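You operate a simulated robot arm through the tools that you are given. There is no shell and no other tool.

You run a simulated robot arm. Do the job below in one go: nothing can be reset, and whatever is moved stays where it is left.

## Task
Scrub the soapy big sink bowl with the white brush and rinse it.
Fine: put the brush back, swing the spout over and use the cold tap; off after. Set down upright: brush.

Only the result counts: the job must be done as asked and must still hold three seconds after the hand-in. Knocking over, shifting, dropping, spilling or breaking anything else fails it.

## Robot
A 7-joint arm with a two-finger gripper on a trunk, on a base that drives. Base frame: it is fixed to the floor where the robot stands at the start and does not move with it; the origin is under the middle of the robot, x ahead of it, y to its left, z up. Lengths are in m, angles in degrees, forces in N, time in s.
With the tool pointing down near the work surface it reaches from about 0.24 to 0.72 m from the robot's upright axis, wherever it stands. Its first joint turns from -166.0 to 166.0 degrees. Places, roughly: big sink bowl [1, 4, 0.8]; brush [0.75, 3.25, 1]; cold lever [1.1, 3.7, 1]; hot lever [1.2, 3.9, 1]; spout [1.1, 3.7, 1.1]. Payload 2.94 kg.
The TCP is the grasp point between the finger pads, 0.03 m short of the fingertips. In the tool frame z runs along the fingers and y along their closing line. Largest opening 0.138 m; the body of the gripper starts 0.109 m behind the TCP.
Orientation is told as [roll, pitch, yaw] about the base's x, y, z axes, in that order, counted from this pose: with the fingers straight down and closing along the base's y, the tool's x points along the base's -x, its y along +y and its z along -z.

## Interface
- The arm moves only by the tool drive_tool. Its argument "rows" is a list of rows, each an object (a shift or turn left out is 0, a gripper value left out holds the last) with "fingers": the opening, from 0 (shut) to 1 (fully open); "linear": the shift along the tool's x, y, z in units of 400 mm (1.0 is 400 mm), a list of three; "rotation": the turn, a rotation vector about the tool's x, y, z in units of 120 degrees (1.0 is 120 degrees), a list of three. In form: [{"fingers": fingers, "linear": [dx, dy, dz], "rotation": [rx, ry, rz]}, ...]. A call has 1 to 20 rows; each row is the pose to reach, as a shift and turn from the pose commanded when the call began, along the tool's axes at that moment. A call with a number of a shift or a turn outside -1 to 1 is refused whole. Each row takes 0.2 s and may step no farther than 0.05 m and 8.6 degrees from the row before; otherwise, or with a gripper value out of range, the whole call is refused. A pose out of reach is approached as far as the arm can. The call stops where the force on the tool passes 40 N (or 10 N more than at its start, if that is more) or the arm is blocked; 0.2 s more then pass. The fingers move at their own pace and stop on an object; they squeeze with about 32 N. The grip force told is the motor's: it shows also when the fingers shut on nothing. Time passes only in rows, and 0.2 s behind the last, so rows that repeat a pose let the fingers close. It gives the time, the measured TCP pose, the force on the tool (base axes), the opening and the grip force at its end, in the units of the frame above (readings bear some noise), with the torque about the TCP (base axes, N m) and any sound that the robot's microphone picked up.
- Cameras (640 x 400 px; columns grow to the right, rows downward): "scene" is now at [0.0053, 0.1075, 1.4364]; the picture's right is [-0.33, -0.94, 0.00], its down [-0.51, 0.18, -0.84] and it looks along [0.79, -0.28, -0.54] (base axes); focal length 285 px, centre (320, 200). "wrist" rides on the gripper at [0.071, 0.019, -0.146] in the tool frame; the picture's right is [-0.26, 0.97, 0.00], its down [-0.85, -0.23, -0.48] and it looks along [-0.46, -0.12, 0.88] (tool axes); focal length 280 px, centre (320, 200). There is no depth. A picture from a camera that has moved, and an enlarged one, comes with that camera's place and axes in the base frame and with its lens.
- grab_frame(camera): a new picture of that camera. The clock stands still meanwhile.
- raise_lower(by): slides the trunk up (or, below 0, down) by that many m; the arm and the scene camera ride with it, the base frame stays. It gives what a move gives, with no picture.
- roll_base(legs): drives the robot by 1 to 6 legs, each [ahead, left, turn to the left] in m, m and degrees, along the robot's own axes; the way and the turn of a leg run together, so that a leg with both is an arc; at most 1.5 m and 180 degrees a leg. The arm and the cameras ride along, it lands a little off, and it stops where it bumps. It gives what a move gives.
- head_to(pan, tilt): turns the head with the scene camera to pan (to the left, within 86 degrees either way) and tilt (down, from -29 to 69), counted from straight ahead of the robot. It gives what a move gives.
- zoom(camera, box): a new picture of the part [left, top, right, bottom] of that camera's present view, enlarged. The clock stands still meanwhile.
- close_job(): hands the job in; it is judged then, once.

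Nothing tells you exact positions but the pictures and the camera data. Unless the task says otherwise, let go and move clear before handing in.

The tools are called after "Call:" as name(argument=value, ...) on one line, values as JSON. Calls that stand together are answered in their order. drive_tool: Moves the arm, as the interface text tells. Its arguments: {"type":"object","properties":{"rows":{"type":"array"}},"required":["rows"]} The other tools are called the same way: raise_lower (by) slides the trunk up or down; roll_base (legs) drives the base; head_to (pan, tilt) turns the head that bears the scene camera; grab_frame (camera) takes a picture; zoom (camera, box) takes an enlarged picture of a part of a camera's view; close_job () hands the job in.

At the start:

```text
t: 0.0
tool_pos: [0.3835, -0.1339, 1.1825]
tool_rot: [0.1, 0.0, 0.0]
ft_force: [0.1, 0.5, -0.3]
wrist_torque: [-0.02, 0.02, 0.02]
opening: 0.1381
grasp_force: 0.1
trunk travel left (down, up): [-0.275, 0.179]
robot x, y, heading: [0.0021, -0.0001, 0.3]
head pan, tilt: [-19.5, 32.9]
```

scene: 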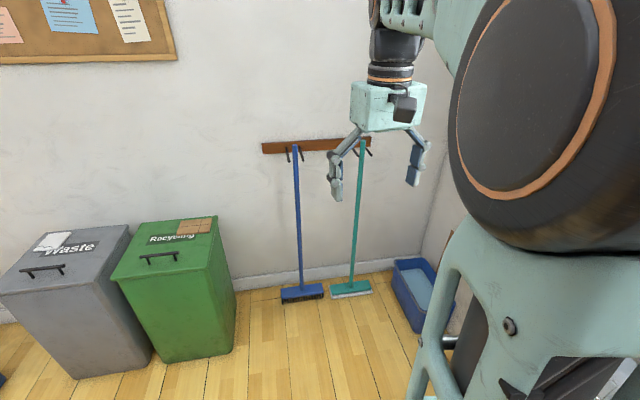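
wrist: 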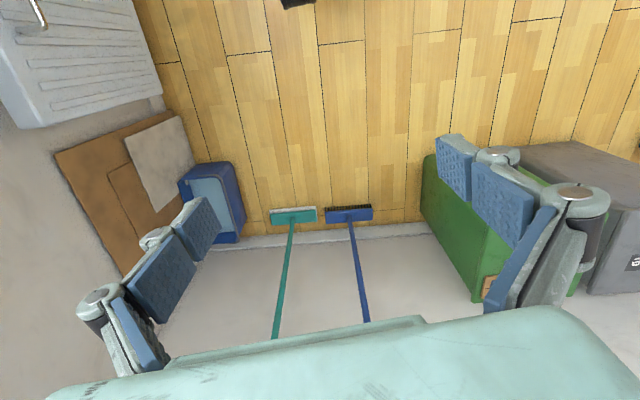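

The camera shows a wall with brooms and bins ahead; the sink should be about 4 m to my left. I'll turn the head left to look before driving.

Call:
head_to(pan=70, tilt=20)

Call:
grab_frame(camera="scene")

```text
t: 1.6
tool_pos: [0.3829, -0.1344, 1.1817]
tool_rot: [0.0, -0.1, 0.0]
ft_force: [0.7, 0.4, -0.2]
wrist_torque: [0.03, -0.01, 0.02]
opening: 0.138
grasp_force: 0.1
trunk travel left (down, up): [-0.275, 0.179]
robot x, y, heading: [0.0028, 0.0, 0.1]
head pan, tilt: [70.0, 20.0]
```

```text
taken
camera scene: at [-0.0468, 0.2247, 1.457], right [0.94, -0.34, 0.0], down [-0.12, -0.32, -0.94], along [0.32, 0.88, -0.34], focal length 285 px, centre (320, 200)
```

scene: 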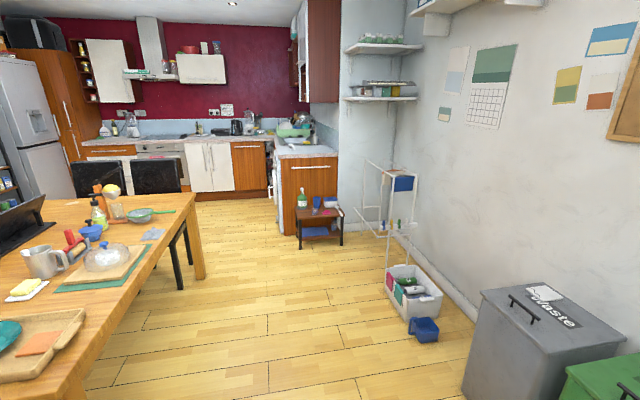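

The sink counter lies ahead of the camera, past a small brown table and a drying rack. Let me zoom in on it.

Call:
zoom(camera="scene", box=[200, 90, 460, 252])

Call:
zoom(camera="scene", box=[250, 100, 350, 162])

```text
2.46 times, centred on (330, 171) of scene
camera zoom: at [-0.0468, 0.2247, 1.457], right [0.94, -0.34, 0.0], down [-0.12, -0.32, -0.94], along [0.32, 0.88, -0.34], focal length 701 px, centre (295, 271)
```

zoom: 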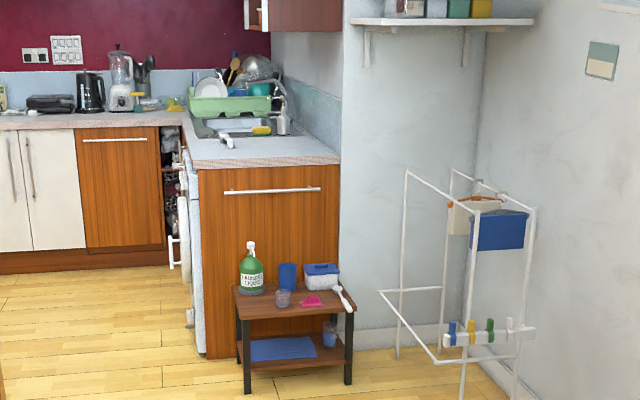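

```text
6.40 times, centred on (300, 131) of scene
camera zoom: at [-0.0468, 0.2247, 1.457], right [0.94, -0.34, 0.0], down [-0.12, -0.32, -0.94], along [0.32, 0.88, -0.34], focal length 1822 px, centre (448, 642)
```

zoom: 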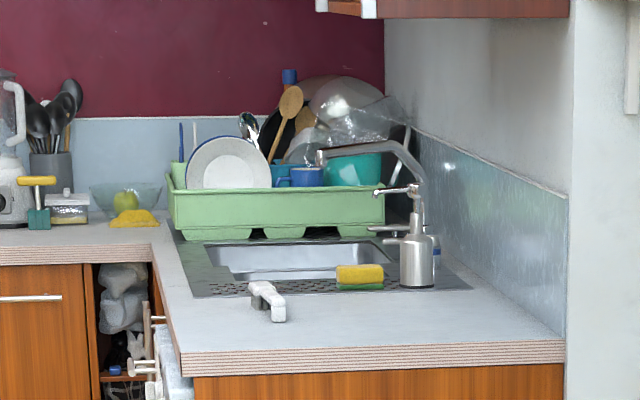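

I can see the white brush lying on the near end of the counter, with the sink, tap and dish rack beyond it. The corridor between the dining table and the brown side table looks clear around x≈0.2, so I'll drive left along it.

Call:
roll_base(legs=[[0.2, 0.3, 0], [0.0, 1.2, 0]])

Call:
head_to(pan=60, tilt=30)

Call:
grab_frame(camera="scene")

```text
t: 15.1
tool_pos: [0.5796, 1.3487, 1.1809]
tool_rot: [0.1, 0.1, 0.2]
ft_force: [-0.1, 0.7, -0.1]
wrist_torque: [-0.02, 0.0, 0.03]
opening: 0.1381
grasp_force: 0.2
trunk travel left (down, up): [-0.275, 0.179]
robot x, y, heading: [0.1948, 1.4857, 0.2]
head pan, tilt: [70.0, 20.0]
```

```text
t: 15.8
tool_pos: [0.5778, 1.3479, 1.1809]
tool_rot: [0.0, 0.0, 0.1]
ft_force: [0.6, 0.9, 0.1]
wrist_torque: [0.0, -0.02, -0.02]
opening: 0.1379
grasp_force: 0.0
trunk travel left (down, up): [-0.275, 0.179]
robot x, y, heading: [0.1936, 1.4824, 0.2]
head pan, tilt: [60.0, 30.0]
```

```text
taken
camera scene: at [0.1612, 1.6984, 1.441], right [0.87, -0.5, 0.0], down [-0.25, -0.43, -0.87], along [0.43, 0.75, -0.5], focal length 285 px, centre (320, 200)
```

scene: 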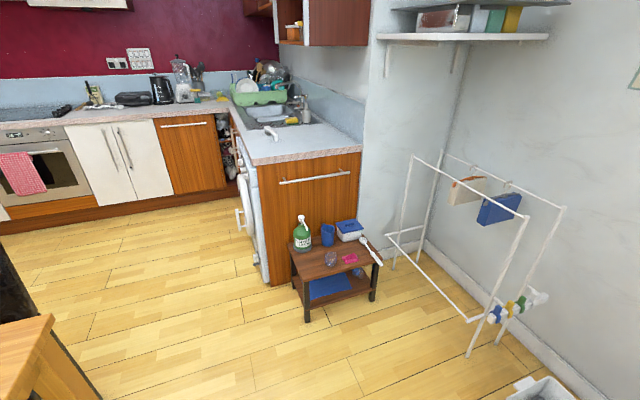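

The counter is rotated about 10° clockwise: front edge from roughly (0.53, 2.98) to (0.80, 4.49). I'll continue along the corridor and stop in front of the counter, facing it.

Call:
roll_base(legs=[[0.0, 1.2, 0], [-0.03, 0.97, 0], [0, 0, -10]])

Call:
head_to(pan=15, tilt=40)

Call:
grab_frame(camera="scene")

Call:
grab_frame(camera="wrist")

```text
t: 30.6
tool_pos: [0.555, 2.9539, 1.1822]
tool_rot: [0.0, 0.0, -0.5]
ft_force: [0.6, -0.9, 0.2]
wrist_torque: [-0.02, 0.02, -0.02]
opening: 0.138
grasp_force: 0.1
trunk travel left (down, up): [-0.275, 0.179]
robot x, y, heading: [0.1697, 3.0921, -0.3]
head pan, tilt: [60.0, 30.0]
stopped in leg 2: the robot was blocked; the commanded pose is now the measured one
```

```text
t: 31.7
tool_pos: [0.5543, 2.9554, 1.1811]
tool_rot: [0.0, 0.1, -0.5]
ft_force: [-0.7, -0.3, 0.2]
wrist_torque: [0.02, 0.01, 0.0]
opening: 0.1377
grasp_force: 0.1
trunk travel left (down, up): [-0.275, 0.179]
robot x, y, heading: [0.1689, 3.0924, -0.4]
head pan, tilt: [15.0, 40.0]
```

```text
taken
camera scene: at [0.1771, 3.252, 1.4256], right [0.25, -0.97, 0.0], down [-0.62, -0.16, -0.77], along [0.74, 0.19, -0.64], focal length 285 px, centre (320, 200)
```

scene: 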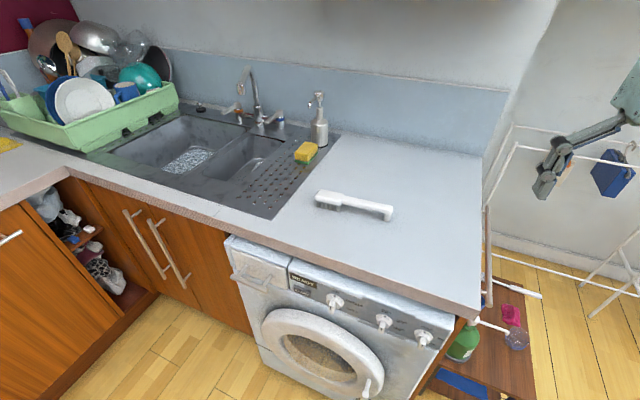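

```text
taken
camera wrist: at [0.485, 2.9749, 1.3283], right [0.27, 0.96, 0.0], down [0.85, -0.24, 0.47], along [0.46, -0.13, -0.88], focal length 280 px, centre (320, 200)
```

wrist: 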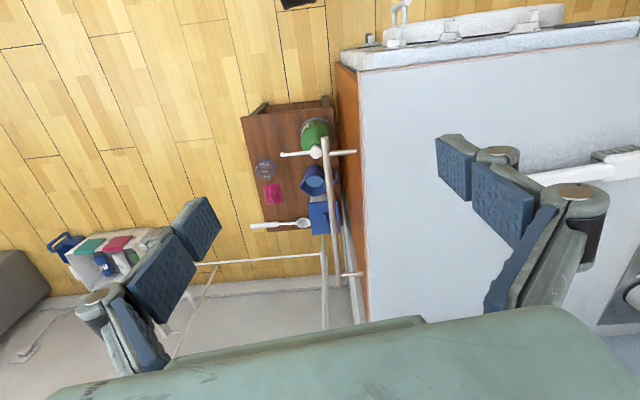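

The drive was blocked at y≈3.09, so something is touching the base. I'll look around to find out what it is.

Call:
head_to(pan=80, tilt=55)

Call:
grab_frame(camera="scene")

Call:
head_to(pan=20, tilt=69)

Call:
grab_frame(camera="scene")

```text
t: 33.1
tool_pos: [0.5549, 2.9552, 1.1813]
tool_rot: [0.0, 0.1, -0.5]
ft_force: [0.0, 0.5, 0.0]
wrist_torque: [-0.01, -0.03, 0.0]
opening: 0.1379
grasp_force: 0.0
trunk travel left (down, up): [-0.275, 0.179]
robot x, y, heading: [0.1732, 3.0921, -0.4]
head pan, tilt: [80.0, 55.0]
```

```text
taken
camera scene: at [0.1081, 3.3016, 1.4049], right [0.98, -0.18, 0.0], down [-0.15, -0.81, -0.57], along [0.11, 0.56, -0.82], focal length 285 px, centre (320, 200)
```

scene: 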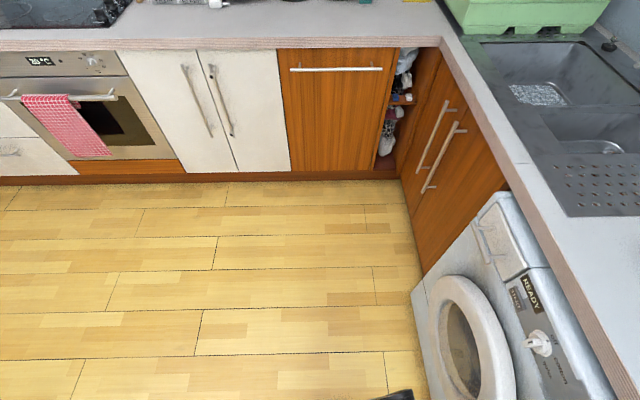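

```text
t: 34.4
tool_pos: [0.5547, 2.9549, 1.1814]
tool_rot: [0.0, 0.1, -0.5]
ft_force: [0.1, 0.1, -0.8]
wrist_torque: [-0.01, 0.02, -0.04]
opening: 0.1379
grasp_force: 0.1
trunk travel left (down, up): [-0.275, 0.179]
robot x, y, heading: [0.17, 3.0951, -0.5]
head pan, tilt: [20.0, 68.8]
```

```text
taken
camera scene: at [0.1475, 3.2494, 1.3895], right [0.33, -0.94, 0.0], down [-0.88, -0.31, -0.36], along [0.34, 0.12, -0.93], focal length 285 px, centre (320, 200)
```

scene: 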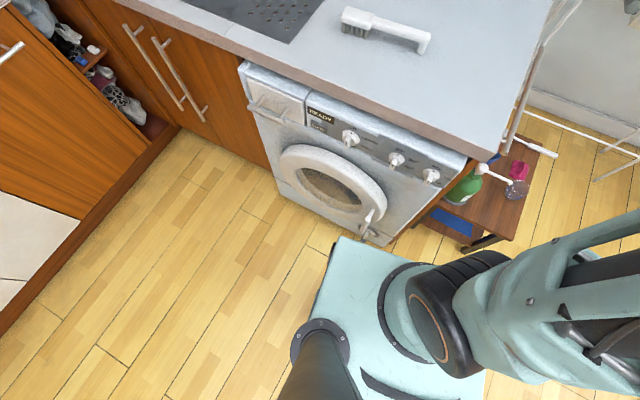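

The base's front-left edge seems to have caught the washing machine's door handle. I'll back off slightly, continue left, then turn to square up with the counter.

Call:
roll_base(legs=[[-0.06, 0, 0], [0, 0.6, 0], [0, 0, -10]])

Call:
head_to(pan=0, tilt=40)

Call:
grab_frame(camera="scene")

Call:
grab_frame(camera="wrist")

```text
t: 41.2
tool_pos: [0.4721, 3.4792, 1.1806]
tool_rot: [0.0, 0.1, -10.4]
ft_force: [-0.5, -0.2, 0.5]
wrist_torque: [-0.02, -0.01, 0.04]
opening: 0.1379
grasp_force: 0.1
trunk travel left (down, up): [-0.275, 0.179]
robot x, y, heading: [0.1164, 3.6765, -10.4]
head pan, tilt: [20.0, 68.8]
```

```text
t: 42.2
tool_pos: [0.4711, 3.4789, 1.1808]
tool_rot: [0.1, 0.1, -10.5]
ft_force: [0.2, 0.2, 0.3]
wrist_torque: [0.03, 0.02, -0.02]
opening: 0.1378
grasp_force: 0.1
trunk travel left (down, up): [-0.275, 0.179]
robot x, y, heading: [0.1171, 3.6823, -10.7]
head pan, tilt: [0.0, 40.0]
```

```text
taken
camera scene: at [0.1499, 3.8145, 1.4255], right [-0.18, -0.98, 0.0], down [-0.63, 0.12, -0.77], along [0.75, -0.14, -0.64], focal length 285 px, centre (320, 200)
```

scene: 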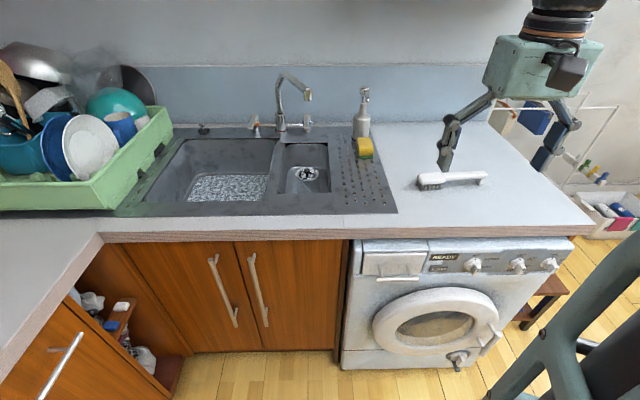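

```text
taken
camera wrist: at [0.4065, 3.51, 1.3283], right [0.43, 0.9, 0.0], down [0.79, -0.38, 0.47], along [0.43, -0.21, -0.88], focal length 280 px, centre (320, 200)
```

wrist: 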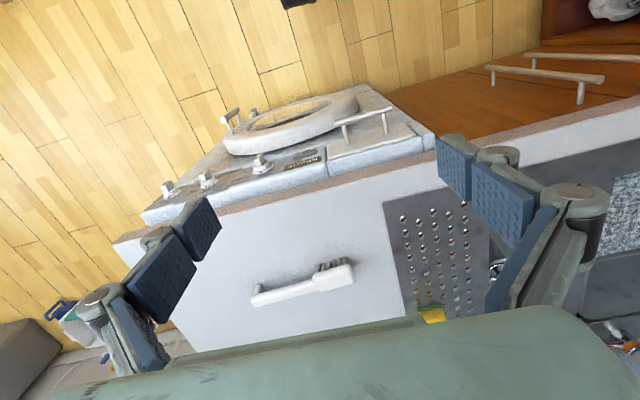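

Now I'm square to the counter: brush lies on the counter with bristles at its left end facing down, spout currently points away from the soapy big bowl. I'll zoom for details.

Call:
zoom(camera="scene", box=[240, 60, 400, 160])

Call:
zoom(camera="scene", box=[390, 140, 518, 220])

Call:
zoom(camera="scene", box=[130, 110, 330, 235])

Call:
zoom(camera="wrist", box=[230, 200, 486, 360])

```text
4.00 times, centred on (320, 110) of scene
camera zoom: at [0.1499, 3.8145, 1.4255], right [-0.18, -0.98, 0.0], down [-0.63, 0.12, -0.77], along [0.75, -0.14, -0.64], focal length 1139 px, centre (320, 560)
```

zoom: 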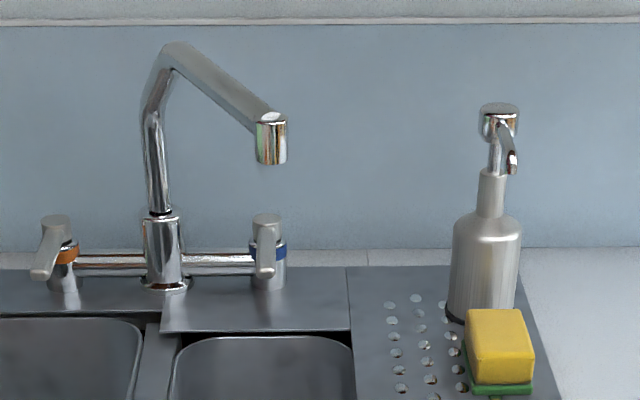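

```text
5.00 times, centred on (454, 180) of scene
camera zoom: at [0.1499, 3.8145, 1.4255], right [-0.18, -0.98, 0.0], down [-0.63, 0.12, -0.77], along [0.75, -0.14, -0.64], focal length 1424 px, centre (-350, 300)
```

zoom: 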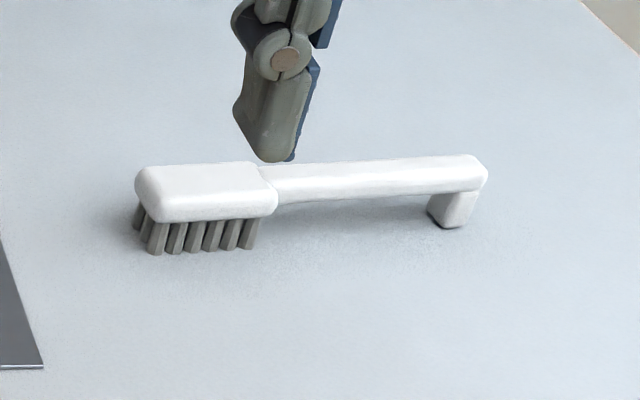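

```text
3.20 times, centred on (230, 172) of scene
camera zoom: at [0.1499, 3.8145, 1.4255], right [-0.18, -0.98, 0.0], down [-0.63, 0.12, -0.77], along [0.75, -0.14, -0.64], focal length 911 px, centre (608, 288)
```

zoom: 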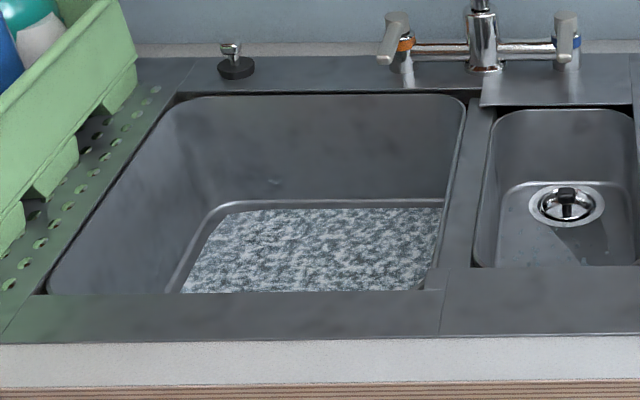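

```text
2.50 times, centred on (358, 280) of wrist
camera zoom: at [0.4065, 3.51, 1.3283], right [0.43, 0.9, 0.0], down [0.79, -0.38, 0.47], along [0.43, -0.21, -0.88], focal length 701 px, centre (225, 0)
```

zoom: 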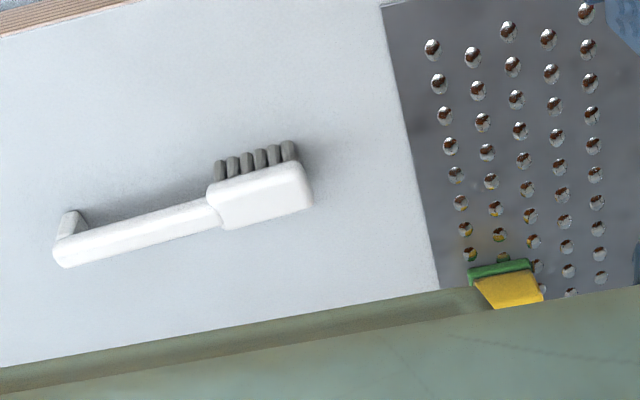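

I measure the counter top at z≈0.907 and the brush running from its handle foot at (0.749, 3.203) to its head end at (0.765, 3.408), top at about z 0.94. The bowl is centred near (0.99, 4.0). I'll roll 0.13 m closer so the brush is in reach.

Call:
roll_base(legs=[[0.13, 0, 0]])

Call:
head_to(pan=-25, tilt=45)

Call:
grab_frame(camera="scene")

Call:
grab_frame(camera="wrist")

```text
t: 43.5
tool_pos: [0.6011, 3.4529, 1.1807]
tool_rot: [0.0, 0.0, -10.6]
ft_force: [0.1, -0.6, -0.5]
wrist_torque: [0.0, 0.0, 0.01]
opening: 0.138
grasp_force: 0.0
trunk travel left (down, up): [-0.275, 0.179]
robot x, y, heading: [0.25, 3.6554, -10.7]
head pan, tilt: [0.0, 40.0]
```

```text
t: 44.4
tool_pos: [0.6004, 3.4536, 1.18]
tool_rot: [0.1, 0.1, -10.6]
ft_force: [0.6, -0.3, -0.4]
wrist_torque: [0.02, -0.04, 0.02]
opening: 0.1384
grasp_force: 0.1
trunk travel left (down, up): [-0.275, 0.179]
robot x, y, heading: [0.2481, 3.6569, -10.7]
head pan, tilt: [-25.0, 45.0]
```

```text
taken
camera scene: at [0.262, 3.7586, 1.4183], right [-0.58, -0.81, 0.0], down [-0.57, 0.41, -0.71], along [0.57, -0.41, -0.71], focal length 285 px, centre (320, 200)
```

scene: 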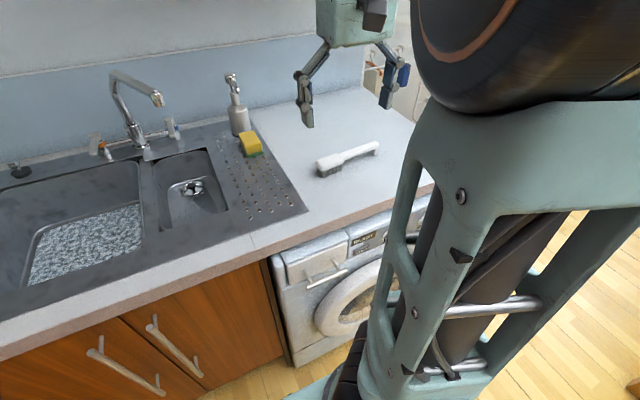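

```text
taken
camera wrist: at [0.5354, 3.4853, 1.3283], right [0.44, 0.9, 0.0], down [0.79, -0.38, 0.47], along [0.43, -0.21, -0.88], focal length 280 px, centre (320, 200)
```

wrist: 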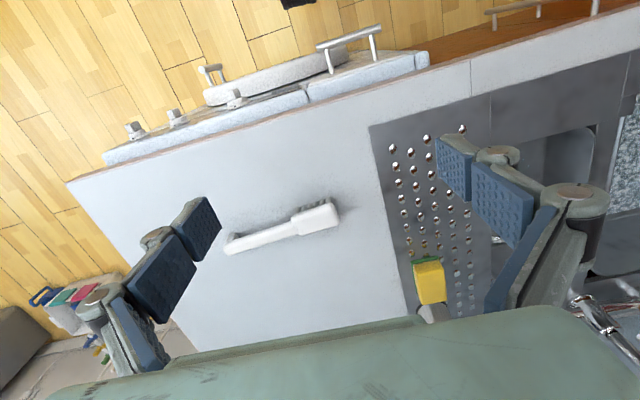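

Brush is now well within reach. I'll move above the handle while turning the gripper so that it closes across the handle.

Call:
drive_tool(rows=[{"fingers": 1, "linear": [-0.0353, -0.0258, 0.025], "rotation": [0, 0, -0.0616]}, {"linear": [-0.0705, -0.0516, 0.05], "rotation": [0, 0, -0.1232]}, {"linear": [-0.1058, -0.0774, 0.075], "rotation": [0, 0, -0.1848]}, {"linear": [-0.1411, -0.1032, 0.1], "rotation": [0, 0, -0.2464]}, {"linear": [-0.1763, -0.129, 0.125], "rotation": [0, 0, -0.308]}, {"linear": [-0.2116, -0.1548, 0.15], "rotation": [0, 0, -0.3696]}, {"linear": [-0.2469, -0.1807, 0.175], "rotation": [0, 0, -0.4312]}, {"linear": [-0.2822, -0.2065, 0.2], "rotation": [0, 0, -0.4928]}, {"linear": [-0.3174, -0.2323, 0.225], "rotation": [0, 0, -0.5544]}, {"linear": [-0.3527, -0.2581, 0.25], "rotation": [0, 0, -0.616]}, {"linear": [-0.388, -0.2839, 0.275], "rotation": [0, 0, -0.6776]}, {"linear": [-0.4232, -0.3097, 0.3], "rotation": [0, 0, -0.7392]}, {"linear": [-0.4585, -0.3355, 0.325], "rotation": [0, 0, -0.801]}])

Call:
grab_frame(camera="wrist")

Call:
grab_frame(camera="scene")

```text
t: 47.2
tool_pos: [0.7565, 3.2876, 1.0504]
tool_rot: [0.1, 0.0, 85.6]
ft_force: [-0.2, 0.5, -0.2]
wrist_torque: [0.02, 0.03, 0.02]
opening: 0.1377
grasp_force: 0.0
trunk travel left (down, up): [-0.275, 0.179]
robot x, y, heading: [0.2481, 3.6526, -10.8]
head pan, tilt: [-25.0, 45.0]
```

```text
taken
camera wrist: at [0.7322, 3.2179, 1.1981], right [-0.94, 0.34, 0.0], down [0.3, 0.83, 0.48], along [0.16, 0.45, -0.88], focal length 280 px, centre (320, 200)
```

wrist: 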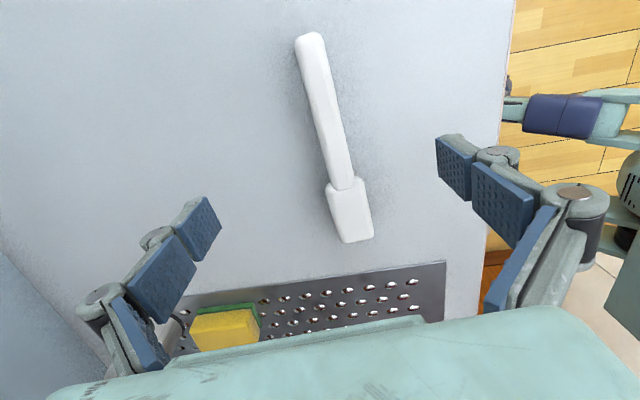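

```text
taken
camera scene: at [0.2621, 3.7583, 1.4183], right [-0.58, -0.81, 0.0], down [-0.57, 0.41, -0.71], along [0.57, -0.41, -0.71], focal length 285 px, centre (320, 200)
```

scene: 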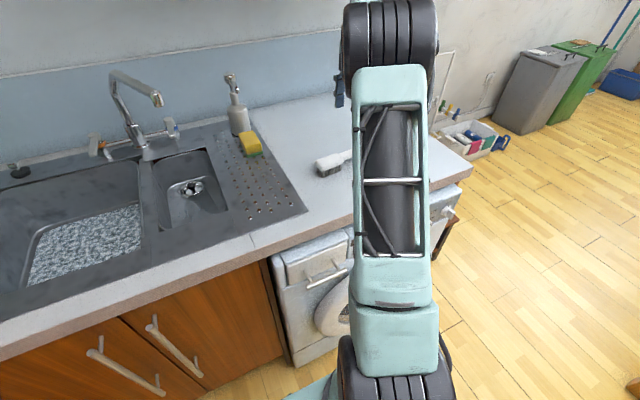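

The handle lies nearly under the gripper. I'll zoom to fine-tune the lateral alignment.

Call:
zoom(camera="wrist", box=[224, 20, 432, 150])

Call:
zoom(camera="wrist", box=[224, 120, 432, 250])

```text
3.08 times, centred on (328, 85) of wrist
camera zoom: at [0.7322, 3.2179, 1.1981], right [-0.94, 0.34, 0.0], down [0.3, 0.83, 0.48], along [0.16, 0.45, -0.88], focal length 863 px, centre (295, 554)
```

zoom: 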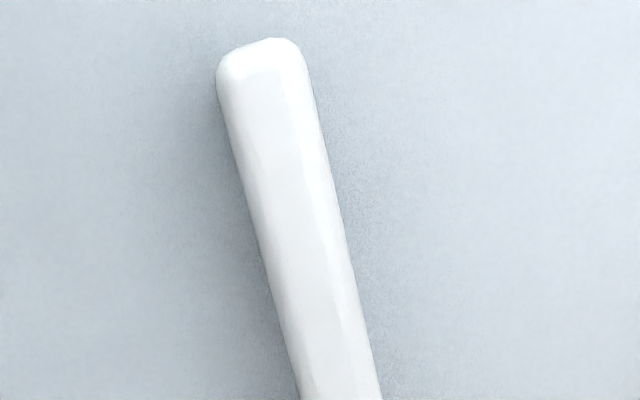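

```text
3.08 times, centred on (328, 185) of wrist
camera zoom: at [0.7322, 3.2179, 1.1981], right [-0.94, 0.34, 0.0], down [0.3, 0.83, 0.48], along [0.16, 0.45, -0.88], focal length 863 px, centre (295, 246)
```

zoom: 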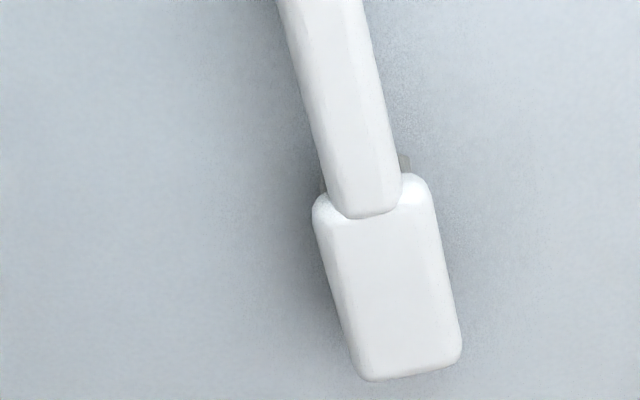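

Refined grasp point on the handle: about (0.747, 3.300). I'll descend to z≈0.943 with the fingers around it.

Call:
drive_tool(rows=[{"fingers": 0.6, "linear": [-0.029, 0.026, 0.05]}, {"linear": [-0.029, 0.026, 0.1]}, {"linear": [-0.029, 0.026, 0.15]}, {"linear": [-0.029, 0.026, 0.2]}, {"linear": [-0.029, 0.026, 0.24]}, {"linear": [-0.029, 0.026, 0.268]}])

Call:
grab_frame(camera="wrist")

```text
t: 48.6
tool_pos: [0.7458, 3.3004, 0.943]
tool_rot: [0.2, 0.0, 85.5]
ft_force: [0.4, -0.7, 1.4]
wrist_torque: [0.0, -0.03, 0.02]
opening: 0.0829
grasp_force: 0.1
trunk travel left (down, up): [-0.275, 0.179]
robot x, y, heading: [0.2473, 3.6551, -10.7]
head pan, tilt: [-25.0, 45.0]
```

```text
taken
camera wrist: at [0.7224, 3.2306, 1.0895], right [-0.94, 0.34, 0.0], down [0.3, 0.83, 0.48], along [0.16, 0.45, -0.88], focal length 280 px, centre (320, 200)
```

wrist: 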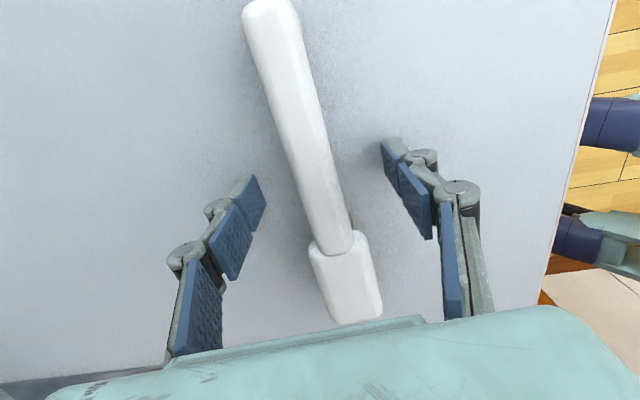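

The fingers straddle the handle evenly. Closing now.

Call:
drive_tool(rows=[{"fingers": 0.3}, {"fingers": 0}, {"fingers": 0}, {"fingers": 0}, {"fingers": 0}])

Call:
grab_frame(camera="wrist")

```text
t: 49.8
tool_pos: [0.745, 3.3007, 0.9438]
tool_rot: [0.0, 0.0, 85.5]
ft_force: [-1.1, 0.9, 0.3]
wrist_torque: [-0.02, 0.01, -0.02]
opening: 0.0219
grasp_force: 31.7
trunk travel left (down, up): [-0.275, 0.179]
robot x, y, heading: [0.2518, 3.6523, -11.0]
head pan, tilt: [-25.0, 45.0]
```

```text
taken
camera wrist: at [0.7224, 3.2306, 1.0896], right [-0.94, 0.34, 0.0], down [0.3, 0.83, 0.48], along [0.16, 0.45, -0.88], focal length 280 px, centre (320, 200)
```

wrist: 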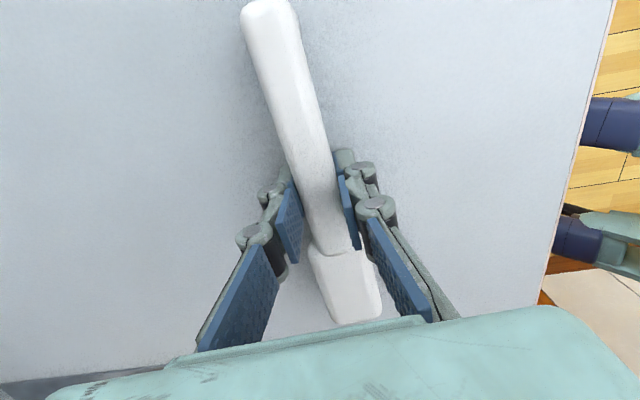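

The brush is gripped (opening 0.022). I note its home pose: TCP (0.7455, 3.3005, 0.944), yaw 85.5. Lifting it now and then sliding the base left to face the big bowl.

Call:
drive_tool(rows=[{"linear": [0, 0, -0.03]}, {"linear": [0, 0, -0.1]}, {"linear": [0, 0, -0.2]}, {"linear": [0, 0, -0.3]}, {"linear": [0, 0, -0.4]}])

Call:
roll_base(legs=[[0, 0.4, 0], [0.05, 0, 0]])

Call:
head_to(pan=0, tilt=45)

Call:
grab_frame(camera="scene")

Call:
grab_frame(camera="wrist")

```text
t: 51.0
tool_pos: [0.746, 3.3004, 1.1038]
tool_rot: [0.1, -0.1, 85.5]
ft_force: [-0.6, -0.3, -0.6]
wrist_torque: [0.0, 0.02, -0.02]
opening: 0.022
grasp_force: 32.3
trunk travel left (down, up): [-0.275, 0.179]
robot x, y, heading: [0.2475, 3.659, -10.7]
head pan, tilt: [-25.0, 45.0]
```

```text
t: 55.5
tool_pos: [0.8697, 3.682, 1.1048]
tool_rot: [0.1, -0.1, 85.5]
ft_force: [0.6, -0.9, -0.4]
wrist_torque: [-0.04, 0.05, 0.0]
opening: 0.0218
grasp_force: 32.1
trunk travel left (down, up): [-0.275, 0.179]
robot x, y, heading: [0.3697, 4.0384, -10.6]
head pan, tilt: [-25.0, 45.0]
```

```text
t: 56.4
tool_pos: [0.8697, 3.6809, 1.1041]
tool_rot: [0.0, 0.1, 85.5]
ft_force: [0.3, -0.8, -0.3]
wrist_torque: [-0.02, -0.01, -0.02]
opening: 0.022
grasp_force: 31.5
trunk travel left (down, up): [-0.275, 0.179]
robot x, y, heading: [0.3659, 4.0376, -10.5]
head pan, tilt: [0.0, 45.0]
```

```text
taken
camera scene: at [0.399, 4.1734, 1.4183], right [-0.19, -0.98, 0.0], down [-0.69, 0.13, -0.71], along [0.69, -0.13, -0.71], focal length 285 px, centre (320, 200)
```

scene: 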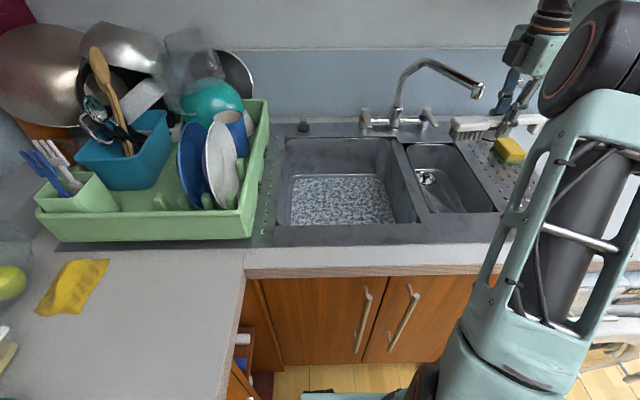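

```text
taken
camera wrist: at [0.846, 3.6129, 1.2507], right [-0.94, 0.34, 0.0], down [0.3, 0.83, 0.48], along [0.16, 0.45, -0.88], focal length 280 px, centre (320, 200)
```

wrist: 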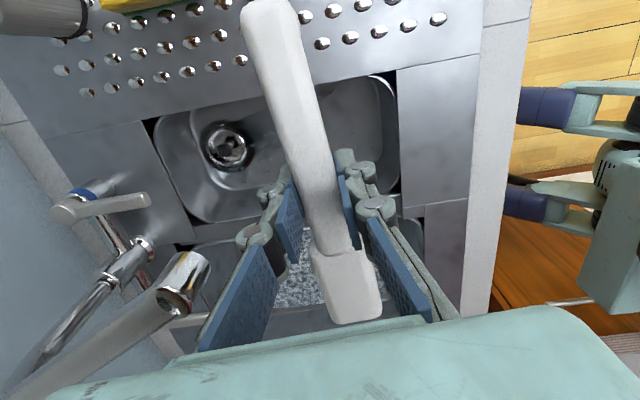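

Base moved without a bump. The wrist view shows the spout end and cold lever nicely. Let me zoom on the bowl and tap from the head camera.

Call:
zoom(camera="scene", box=[250, 120, 450, 245])

Call:
zoom(camera="scene", box=[340, 40, 500, 140])

Call:
zoom(camera="wrist", box=[20, 150, 276, 310])

```text
3.20 times, centred on (350, 182) of scene
camera zoom: at [0.399, 4.1734, 1.4183], right [-0.19, -0.98, 0.0], down [-0.69, 0.13, -0.71], along [0.69, -0.13, -0.71], focal length 911 px, centre (224, 256)
```

zoom: 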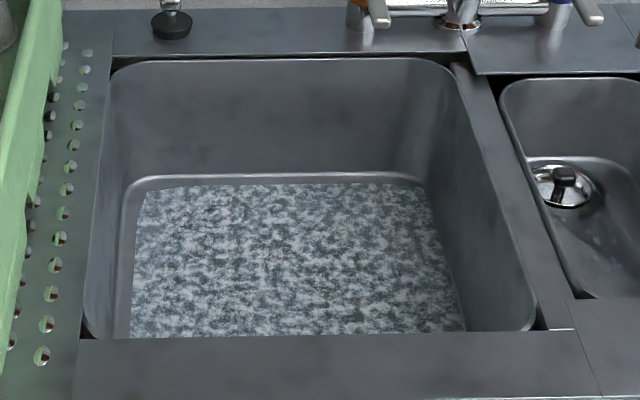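

```text
4.00 times, centred on (420, 90) of scene
camera zoom: at [0.399, 4.1734, 1.4183], right [-0.19, -0.98, 0.0], down [-0.69, 0.13, -0.71], along [0.69, -0.13, -0.71], focal length 1139 px, centre (-80, 640)
```

zoom: 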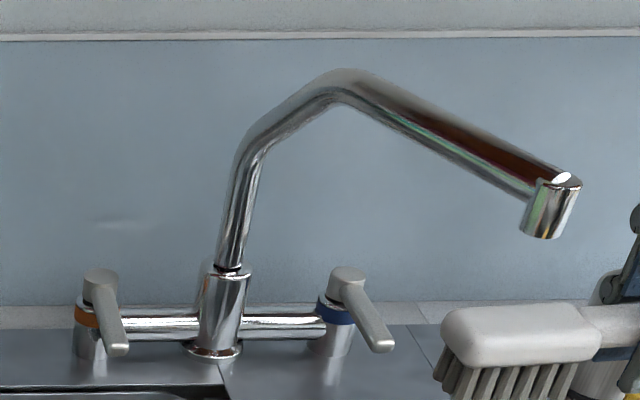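

```text
2.50 times, centred on (148, 230) of wrist
camera zoom: at [0.846, 3.6129, 1.2507], right [-0.94, 0.34, 0.0], down [0.3, 0.83, 0.48], along [0.16, 0.45, -0.88], focal length 701 px, centre (750, 125)
```

zoom: 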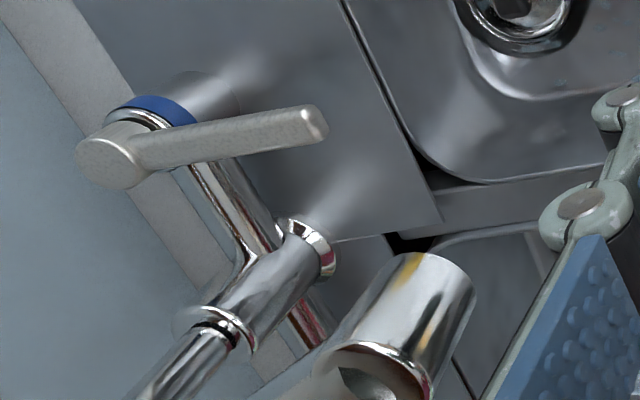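

The spout tip is at about (0.962, 3.697, 1.114), close to my gripper, so I'll first move the brush left clear of it over the big bowl, aligning to the counter, and only then roll the base in slightly.

Call:
drive_tool(rows=[{"linear": [-0.1, -0.002, 0], "rotation": [0, 0, 0.005]}, {"linear": [-0.2, -0.004, 0], "rotation": [0, 0, 0.01]}, {"linear": [-0.3, -0.005, 0], "rotation": [0, 0, 0.016]}, {"linear": [-0.4, -0.007, 0], "rotation": [0, 0, 0.021]}, {"linear": [-0.5, -0.009, 0], "rotation": [0, 0, 0.027]}, {"linear": [-0.6, -0.011, 0], "rotation": [0, 0, 0.032]}, {"linear": [-0.7, -0.013, 0], "rotation": [0, 0, 0.038]}, {"linear": [-0.821, -0.015, 0], "rotation": [0, 0, 0.046]}])

Call:
roll_base(legs=[[0.04, 0, 0]])

Call:
grab_frame(camera="scene")

Call:
grab_frame(camera="wrist")

```text
t: 58.2
tool_pos: [0.9, 4.0104, 1.1034]
tool_rot: [0.1, 0.1, 79.9]
ft_force: [0.5, -0.8, -0.3]
wrist_torque: [0.0, -0.01, 0.01]
opening: 0.0222
grasp_force: 32.3
trunk travel left (down, up): [-0.275, 0.179]
robot x, y, heading: [0.369, 4.0372, -10.7]
head pan, tilt: [0.0, 45.0]
```

```text
t: 59.1
tool_pos: [0.9396, 4.0018, 1.1035]
tool_rot: [0.1, 0.0, 79.9]
ft_force: [0.5, -0.3, -1.5]
wrist_torque: [-0.02, -0.02, 0.03]
opening: 0.0221
grasp_force: 32.0
trunk travel left (down, up): [-0.275, 0.179]
robot x, y, heading: [0.4093, 4.0333, -10.6]
head pan, tilt: [0.0, 45.0]
```

```text
taken
camera scene: at [0.4382, 4.1661, 1.4183], right [-0.18, -0.98, 0.0], down [-0.7, 0.13, -0.71], along [0.69, -0.13, -0.71], focal length 285 px, centre (320, 200)
```

scene: 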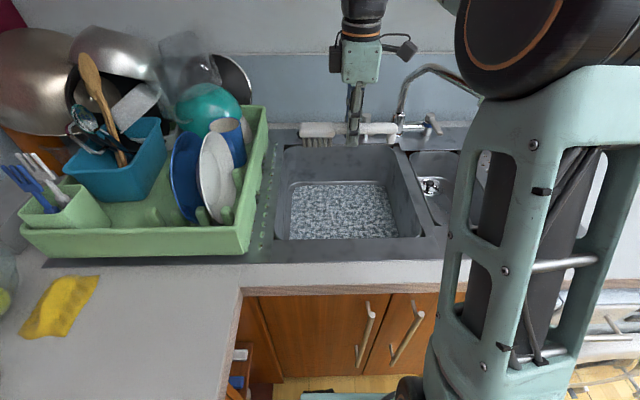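

```text
taken
camera wrist: at [0.909, 3.9353, 1.2498], right [-0.9, 0.43, 0.0], down [0.38, 0.8, 0.48], along [0.2, 0.43, -0.88], focal length 280 px, centre (320, 200)
```

wrist: 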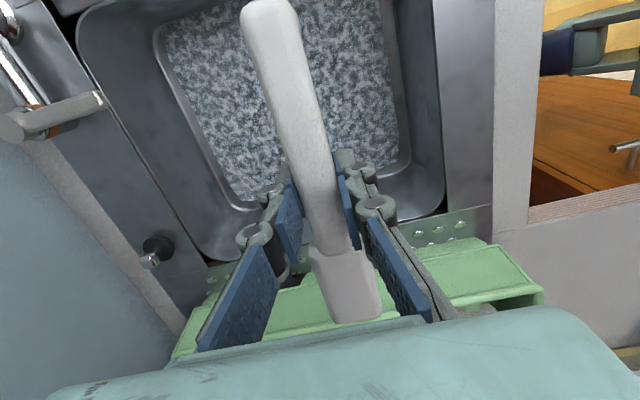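

The soap covers the whole bowl floor, which I estimate at z≈0.763. I'll zoom on it for the floor edges.

Call:
zoom(camera="wrist", box=[70, 0, 518, 280])

Call:
zoom(camera="scene", box=[250, 110, 450, 250])

```text
1.43 times, centred on (294, 140) of wrist
camera zoom: at [0.909, 3.9353, 1.2498], right [-0.9, 0.43, 0.0], down [0.38, 0.8, 0.48], along [0.2, 0.43, -0.88], focal length 401 px, centre (357, 286)
```

zoom: 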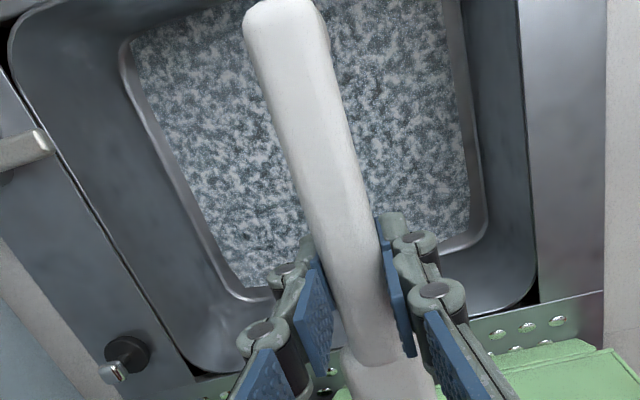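

```text
2.86 times, centred on (350, 180) of scene
camera zoom: at [0.4382, 4.1661, 1.4183], right [-0.18, -0.98, 0.0], down [-0.7, 0.13, -0.71], along [0.69, -0.13, -0.71], focal length 814 px, centre (234, 257)
```

zoom: 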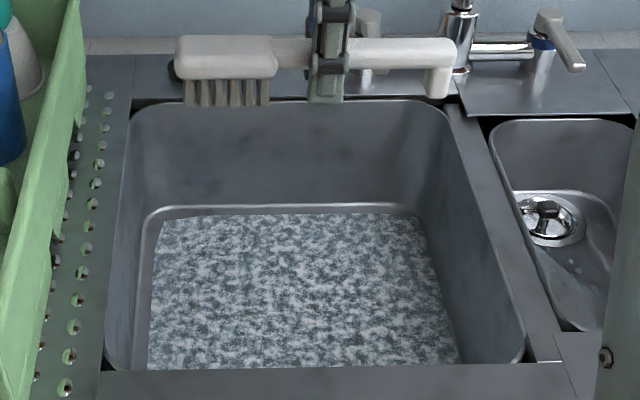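

Floor patch spans about s 0.90–1.20 along the counter and 0.125–0.442 in depth, inside a rim of 0.89–1.22 × 0.097–0.468. I'll go down into the bowl at its centre, stopping just above the floor.

Call:
drive_tool(rows=[{"linear": [0, -0.056, 0]}, {"linear": [0, -0.112, 0.05]}, {"linear": [0, -0.112, 0.15]}, {"linear": [0, -0.112, 0.25]}, {"linear": [0, -0.112, 0.35]}, {"linear": [0, -0.112, 0.45]}, {"linear": [0, -0.112, 0.55]}, {"linear": [0, -0.112, 0.62]}, {"linear": [0, -0.112, 0.684]}])

Call:
grab_frame(camera="scene")

Call:
zoom(camera="scene", box=[250, 110, 450, 250])

Call:
grab_frame(camera="wrist")

```text
t: 61.1
tool_pos: [0.9826, 3.993, 0.8302]
tool_rot: [0.1, 0.0, 79.9]
ft_force: [0.4, -0.7, -0.2]
wrist_torque: [-0.02, 0.01, -0.03]
opening: 0.0221
grasp_force: 31.9
trunk travel left (down, up): [-0.275, 0.179]
robot x, y, heading: [0.4123, 4.0334, -10.9]
head pan, tilt: [0.0, 45.0]
```

```text
taken
camera scene: at [0.438, 4.1661, 1.4183], right [-0.18, -0.98, 0.0], down [-0.69, 0.13, -0.71], along [0.69, -0.13, -0.71], focal length 285 px, centre (320, 200)
```

scene: 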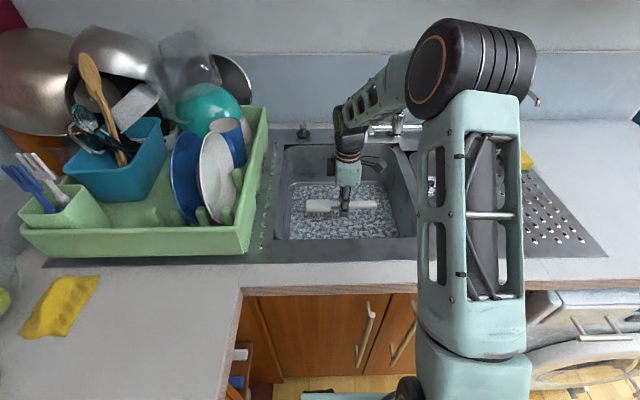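

```text
2.86 times, centred on (350, 180) of scene
camera zoom: at [0.438, 4.1661, 1.4183], right [-0.18, -0.98, 0.0], down [-0.69, 0.13, -0.71], along [0.69, -0.13, -0.71], focal length 814 px, centre (234, 257)
```

zoom: 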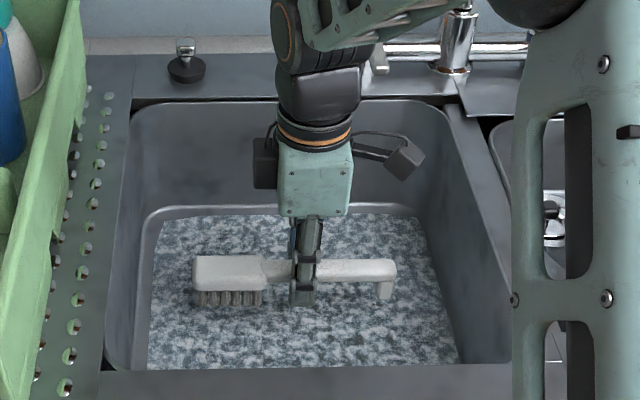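

```text
taken
camera wrist: at [0.9523, 3.9258, 0.9765], right [-0.9, 0.43, 0.0], down [0.38, 0.8, 0.48], along [0.2, 0.43, -0.88], focal length 280 px, centre (320, 200)
```

wrist: 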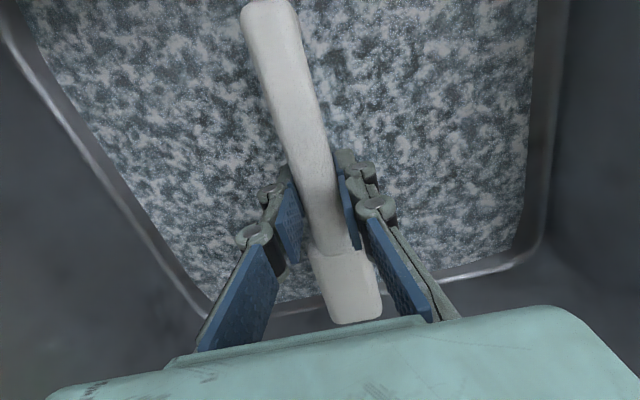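

Brush is hovering about 3 cm above the floor, well inside the bowl. I'll lower in small steps until contact force shows.

Call:
drive_tool(rows=[{"linear": [0, 0, 0.0125]}, {"linear": [0, 0, 0.025]}, {"linear": [0, 0, 0.0375]}, {"linear": [0, 0, 0.05]}, {"linear": [0, 0, 0.0625]}, {"linear": [0, 0, 0.07]}])

```text
t: 62.5
tool_pos: [0.9823, 3.9941, 0.8003]
tool_rot: [0.1, -0.1, 80.0]
ft_force: [0.4, 0.2, -1.5]
wrist_torque: [-0.04, 0.0, 0.01]
opening: 0.022
grasp_force: 31.8
trunk travel left (down, up): [-0.275, 0.179]
robot x, y, heading: [0.4109, 4.0311, -10.8]
head pan, tilt: [0.0, 45.0]
```

No clear contact yet at 0.800. Continuing in 2 mm steps.

Call:
drive_tool(rows=[{"linear": [0, 0, 0.005]}, {"linear": [0, 0, 0.01]}, {"linear": [0, 0, 0.0125]}])

Call:
zoom(camera="scene", box=[290, 165, 400, 235])

```text
t: 63.3
tool_pos: [0.9831, 3.9946, 0.7969]
tool_rot: [0.1, 0.0, 80.0]
ft_force: [-0.5, 0.3, 0.1]
wrist_torque: [0.0, -0.01, -0.02]
opening: 0.0218
grasp_force: 32.2
trunk travel left (down, up): [-0.275, 0.179]
robot x, y, heading: [0.4079, 4.0288, -10.8]
head pan, tilt: [0.0, 45.0]
```

```text
5.71 times, centred on (345, 200) of scene
camera zoom: at [0.4379, 4.1661, 1.4183], right [-0.18, -0.98, 0.0], down [-0.69, 0.13, -0.71], along [0.69, -0.13, -0.71], focal length 1627 px, centre (177, 200)
```

zoom: 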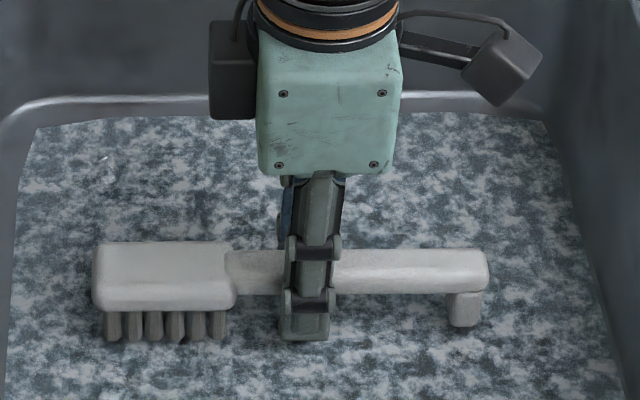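

Call:
drive_tool(rows=[{"linear": [0, 0, 0.005]}, {"linear": [0, 0, 0.01]}])

Call:
drive_tool(rows=[{"linear": [0, 0, 0.005]}, {"linear": [0, 0, 0.01]}])

```text
t: 63.9
tool_pos: [0.9832, 3.9954, 0.7933]
tool_rot: [0.1, 0.0, 80.1]
ft_force: [-0.7, -0.1, -0.8]
wrist_torque: [-0.06, -0.02, 0.0]
opening: 0.0217
grasp_force: 31.7
trunk travel left (down, up): [-0.275, 0.179]
robot x, y, heading: [0.4126, 4.0313, -10.4]
head pan, tilt: [0.0, 45.0]
```

```text
t: 64.5
tool_pos: [0.9835, 3.9947, 0.7876]
tool_rot: [0.1, 0.0, 80.0]
ft_force: [-0.2, 0.5, -1.3]
wrist_torque: [-0.07, 0.04, 0.0]
opening: 0.0217
grasp_force: 32.0
trunk travel left (down, up): [-0.275, 0.179]
robot x, y, heading: [0.412, 4.0292, -10.5]
head pan, tilt: [0.0, 45.0]
```

Still no contact at 0.788; continuing carefully.

Call:
drive_tool(rows=[{"linear": [0, 0, 0.005]}, {"linear": [0, 0, 0.01]}])

Call:
zoom(camera="scene", box=[290, 165, 400, 235])

Call:
zoom(camera="wrist", box=[180, 120, 436, 330])

```text
t: 65.1
tool_pos: [0.9835, 3.9952, 0.7859]
tool_rot: [-0.1, 0.1, 80.0]
ft_force: [-1.7, -1.5, 8.0]
wrist_torque: [0.66, -0.04, 0.1]
opening: 0.0221
grasp_force: 31.7
trunk travel left (down, up): [-0.275, 0.179]
robot x, y, heading: [0.4115, 4.0322, -10.7]
head pan, tilt: [0.0, 45.0]
```

```text
5.71 times, centred on (345, 200) of scene
camera zoom: at [0.4368, 4.1659, 1.4186], right [-0.18, -0.98, 0.0], down [-0.69, 0.13, -0.71], along [0.7, -0.13, -0.71], focal length 1627 px, centre (177, 200)
```

zoom: 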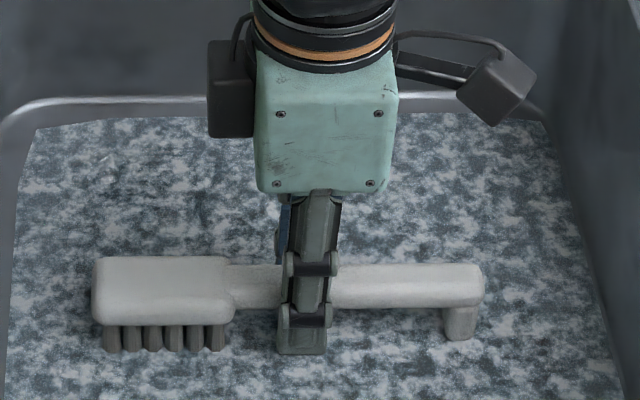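

```text
1.90 times, centred on (308, 225) of wrist
camera zoom: at [0.9522, 3.9282, 0.9324], right [-0.9, 0.43, 0.0], down [0.37, 0.8, 0.48], along [0.2, 0.43, -0.88], focal length 534 px, centre (343, 152)
```

zoom: 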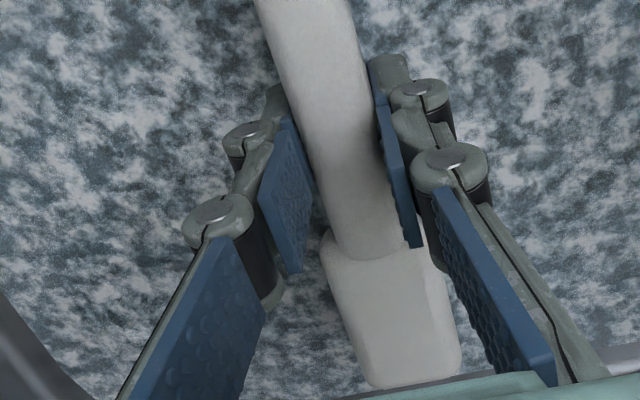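

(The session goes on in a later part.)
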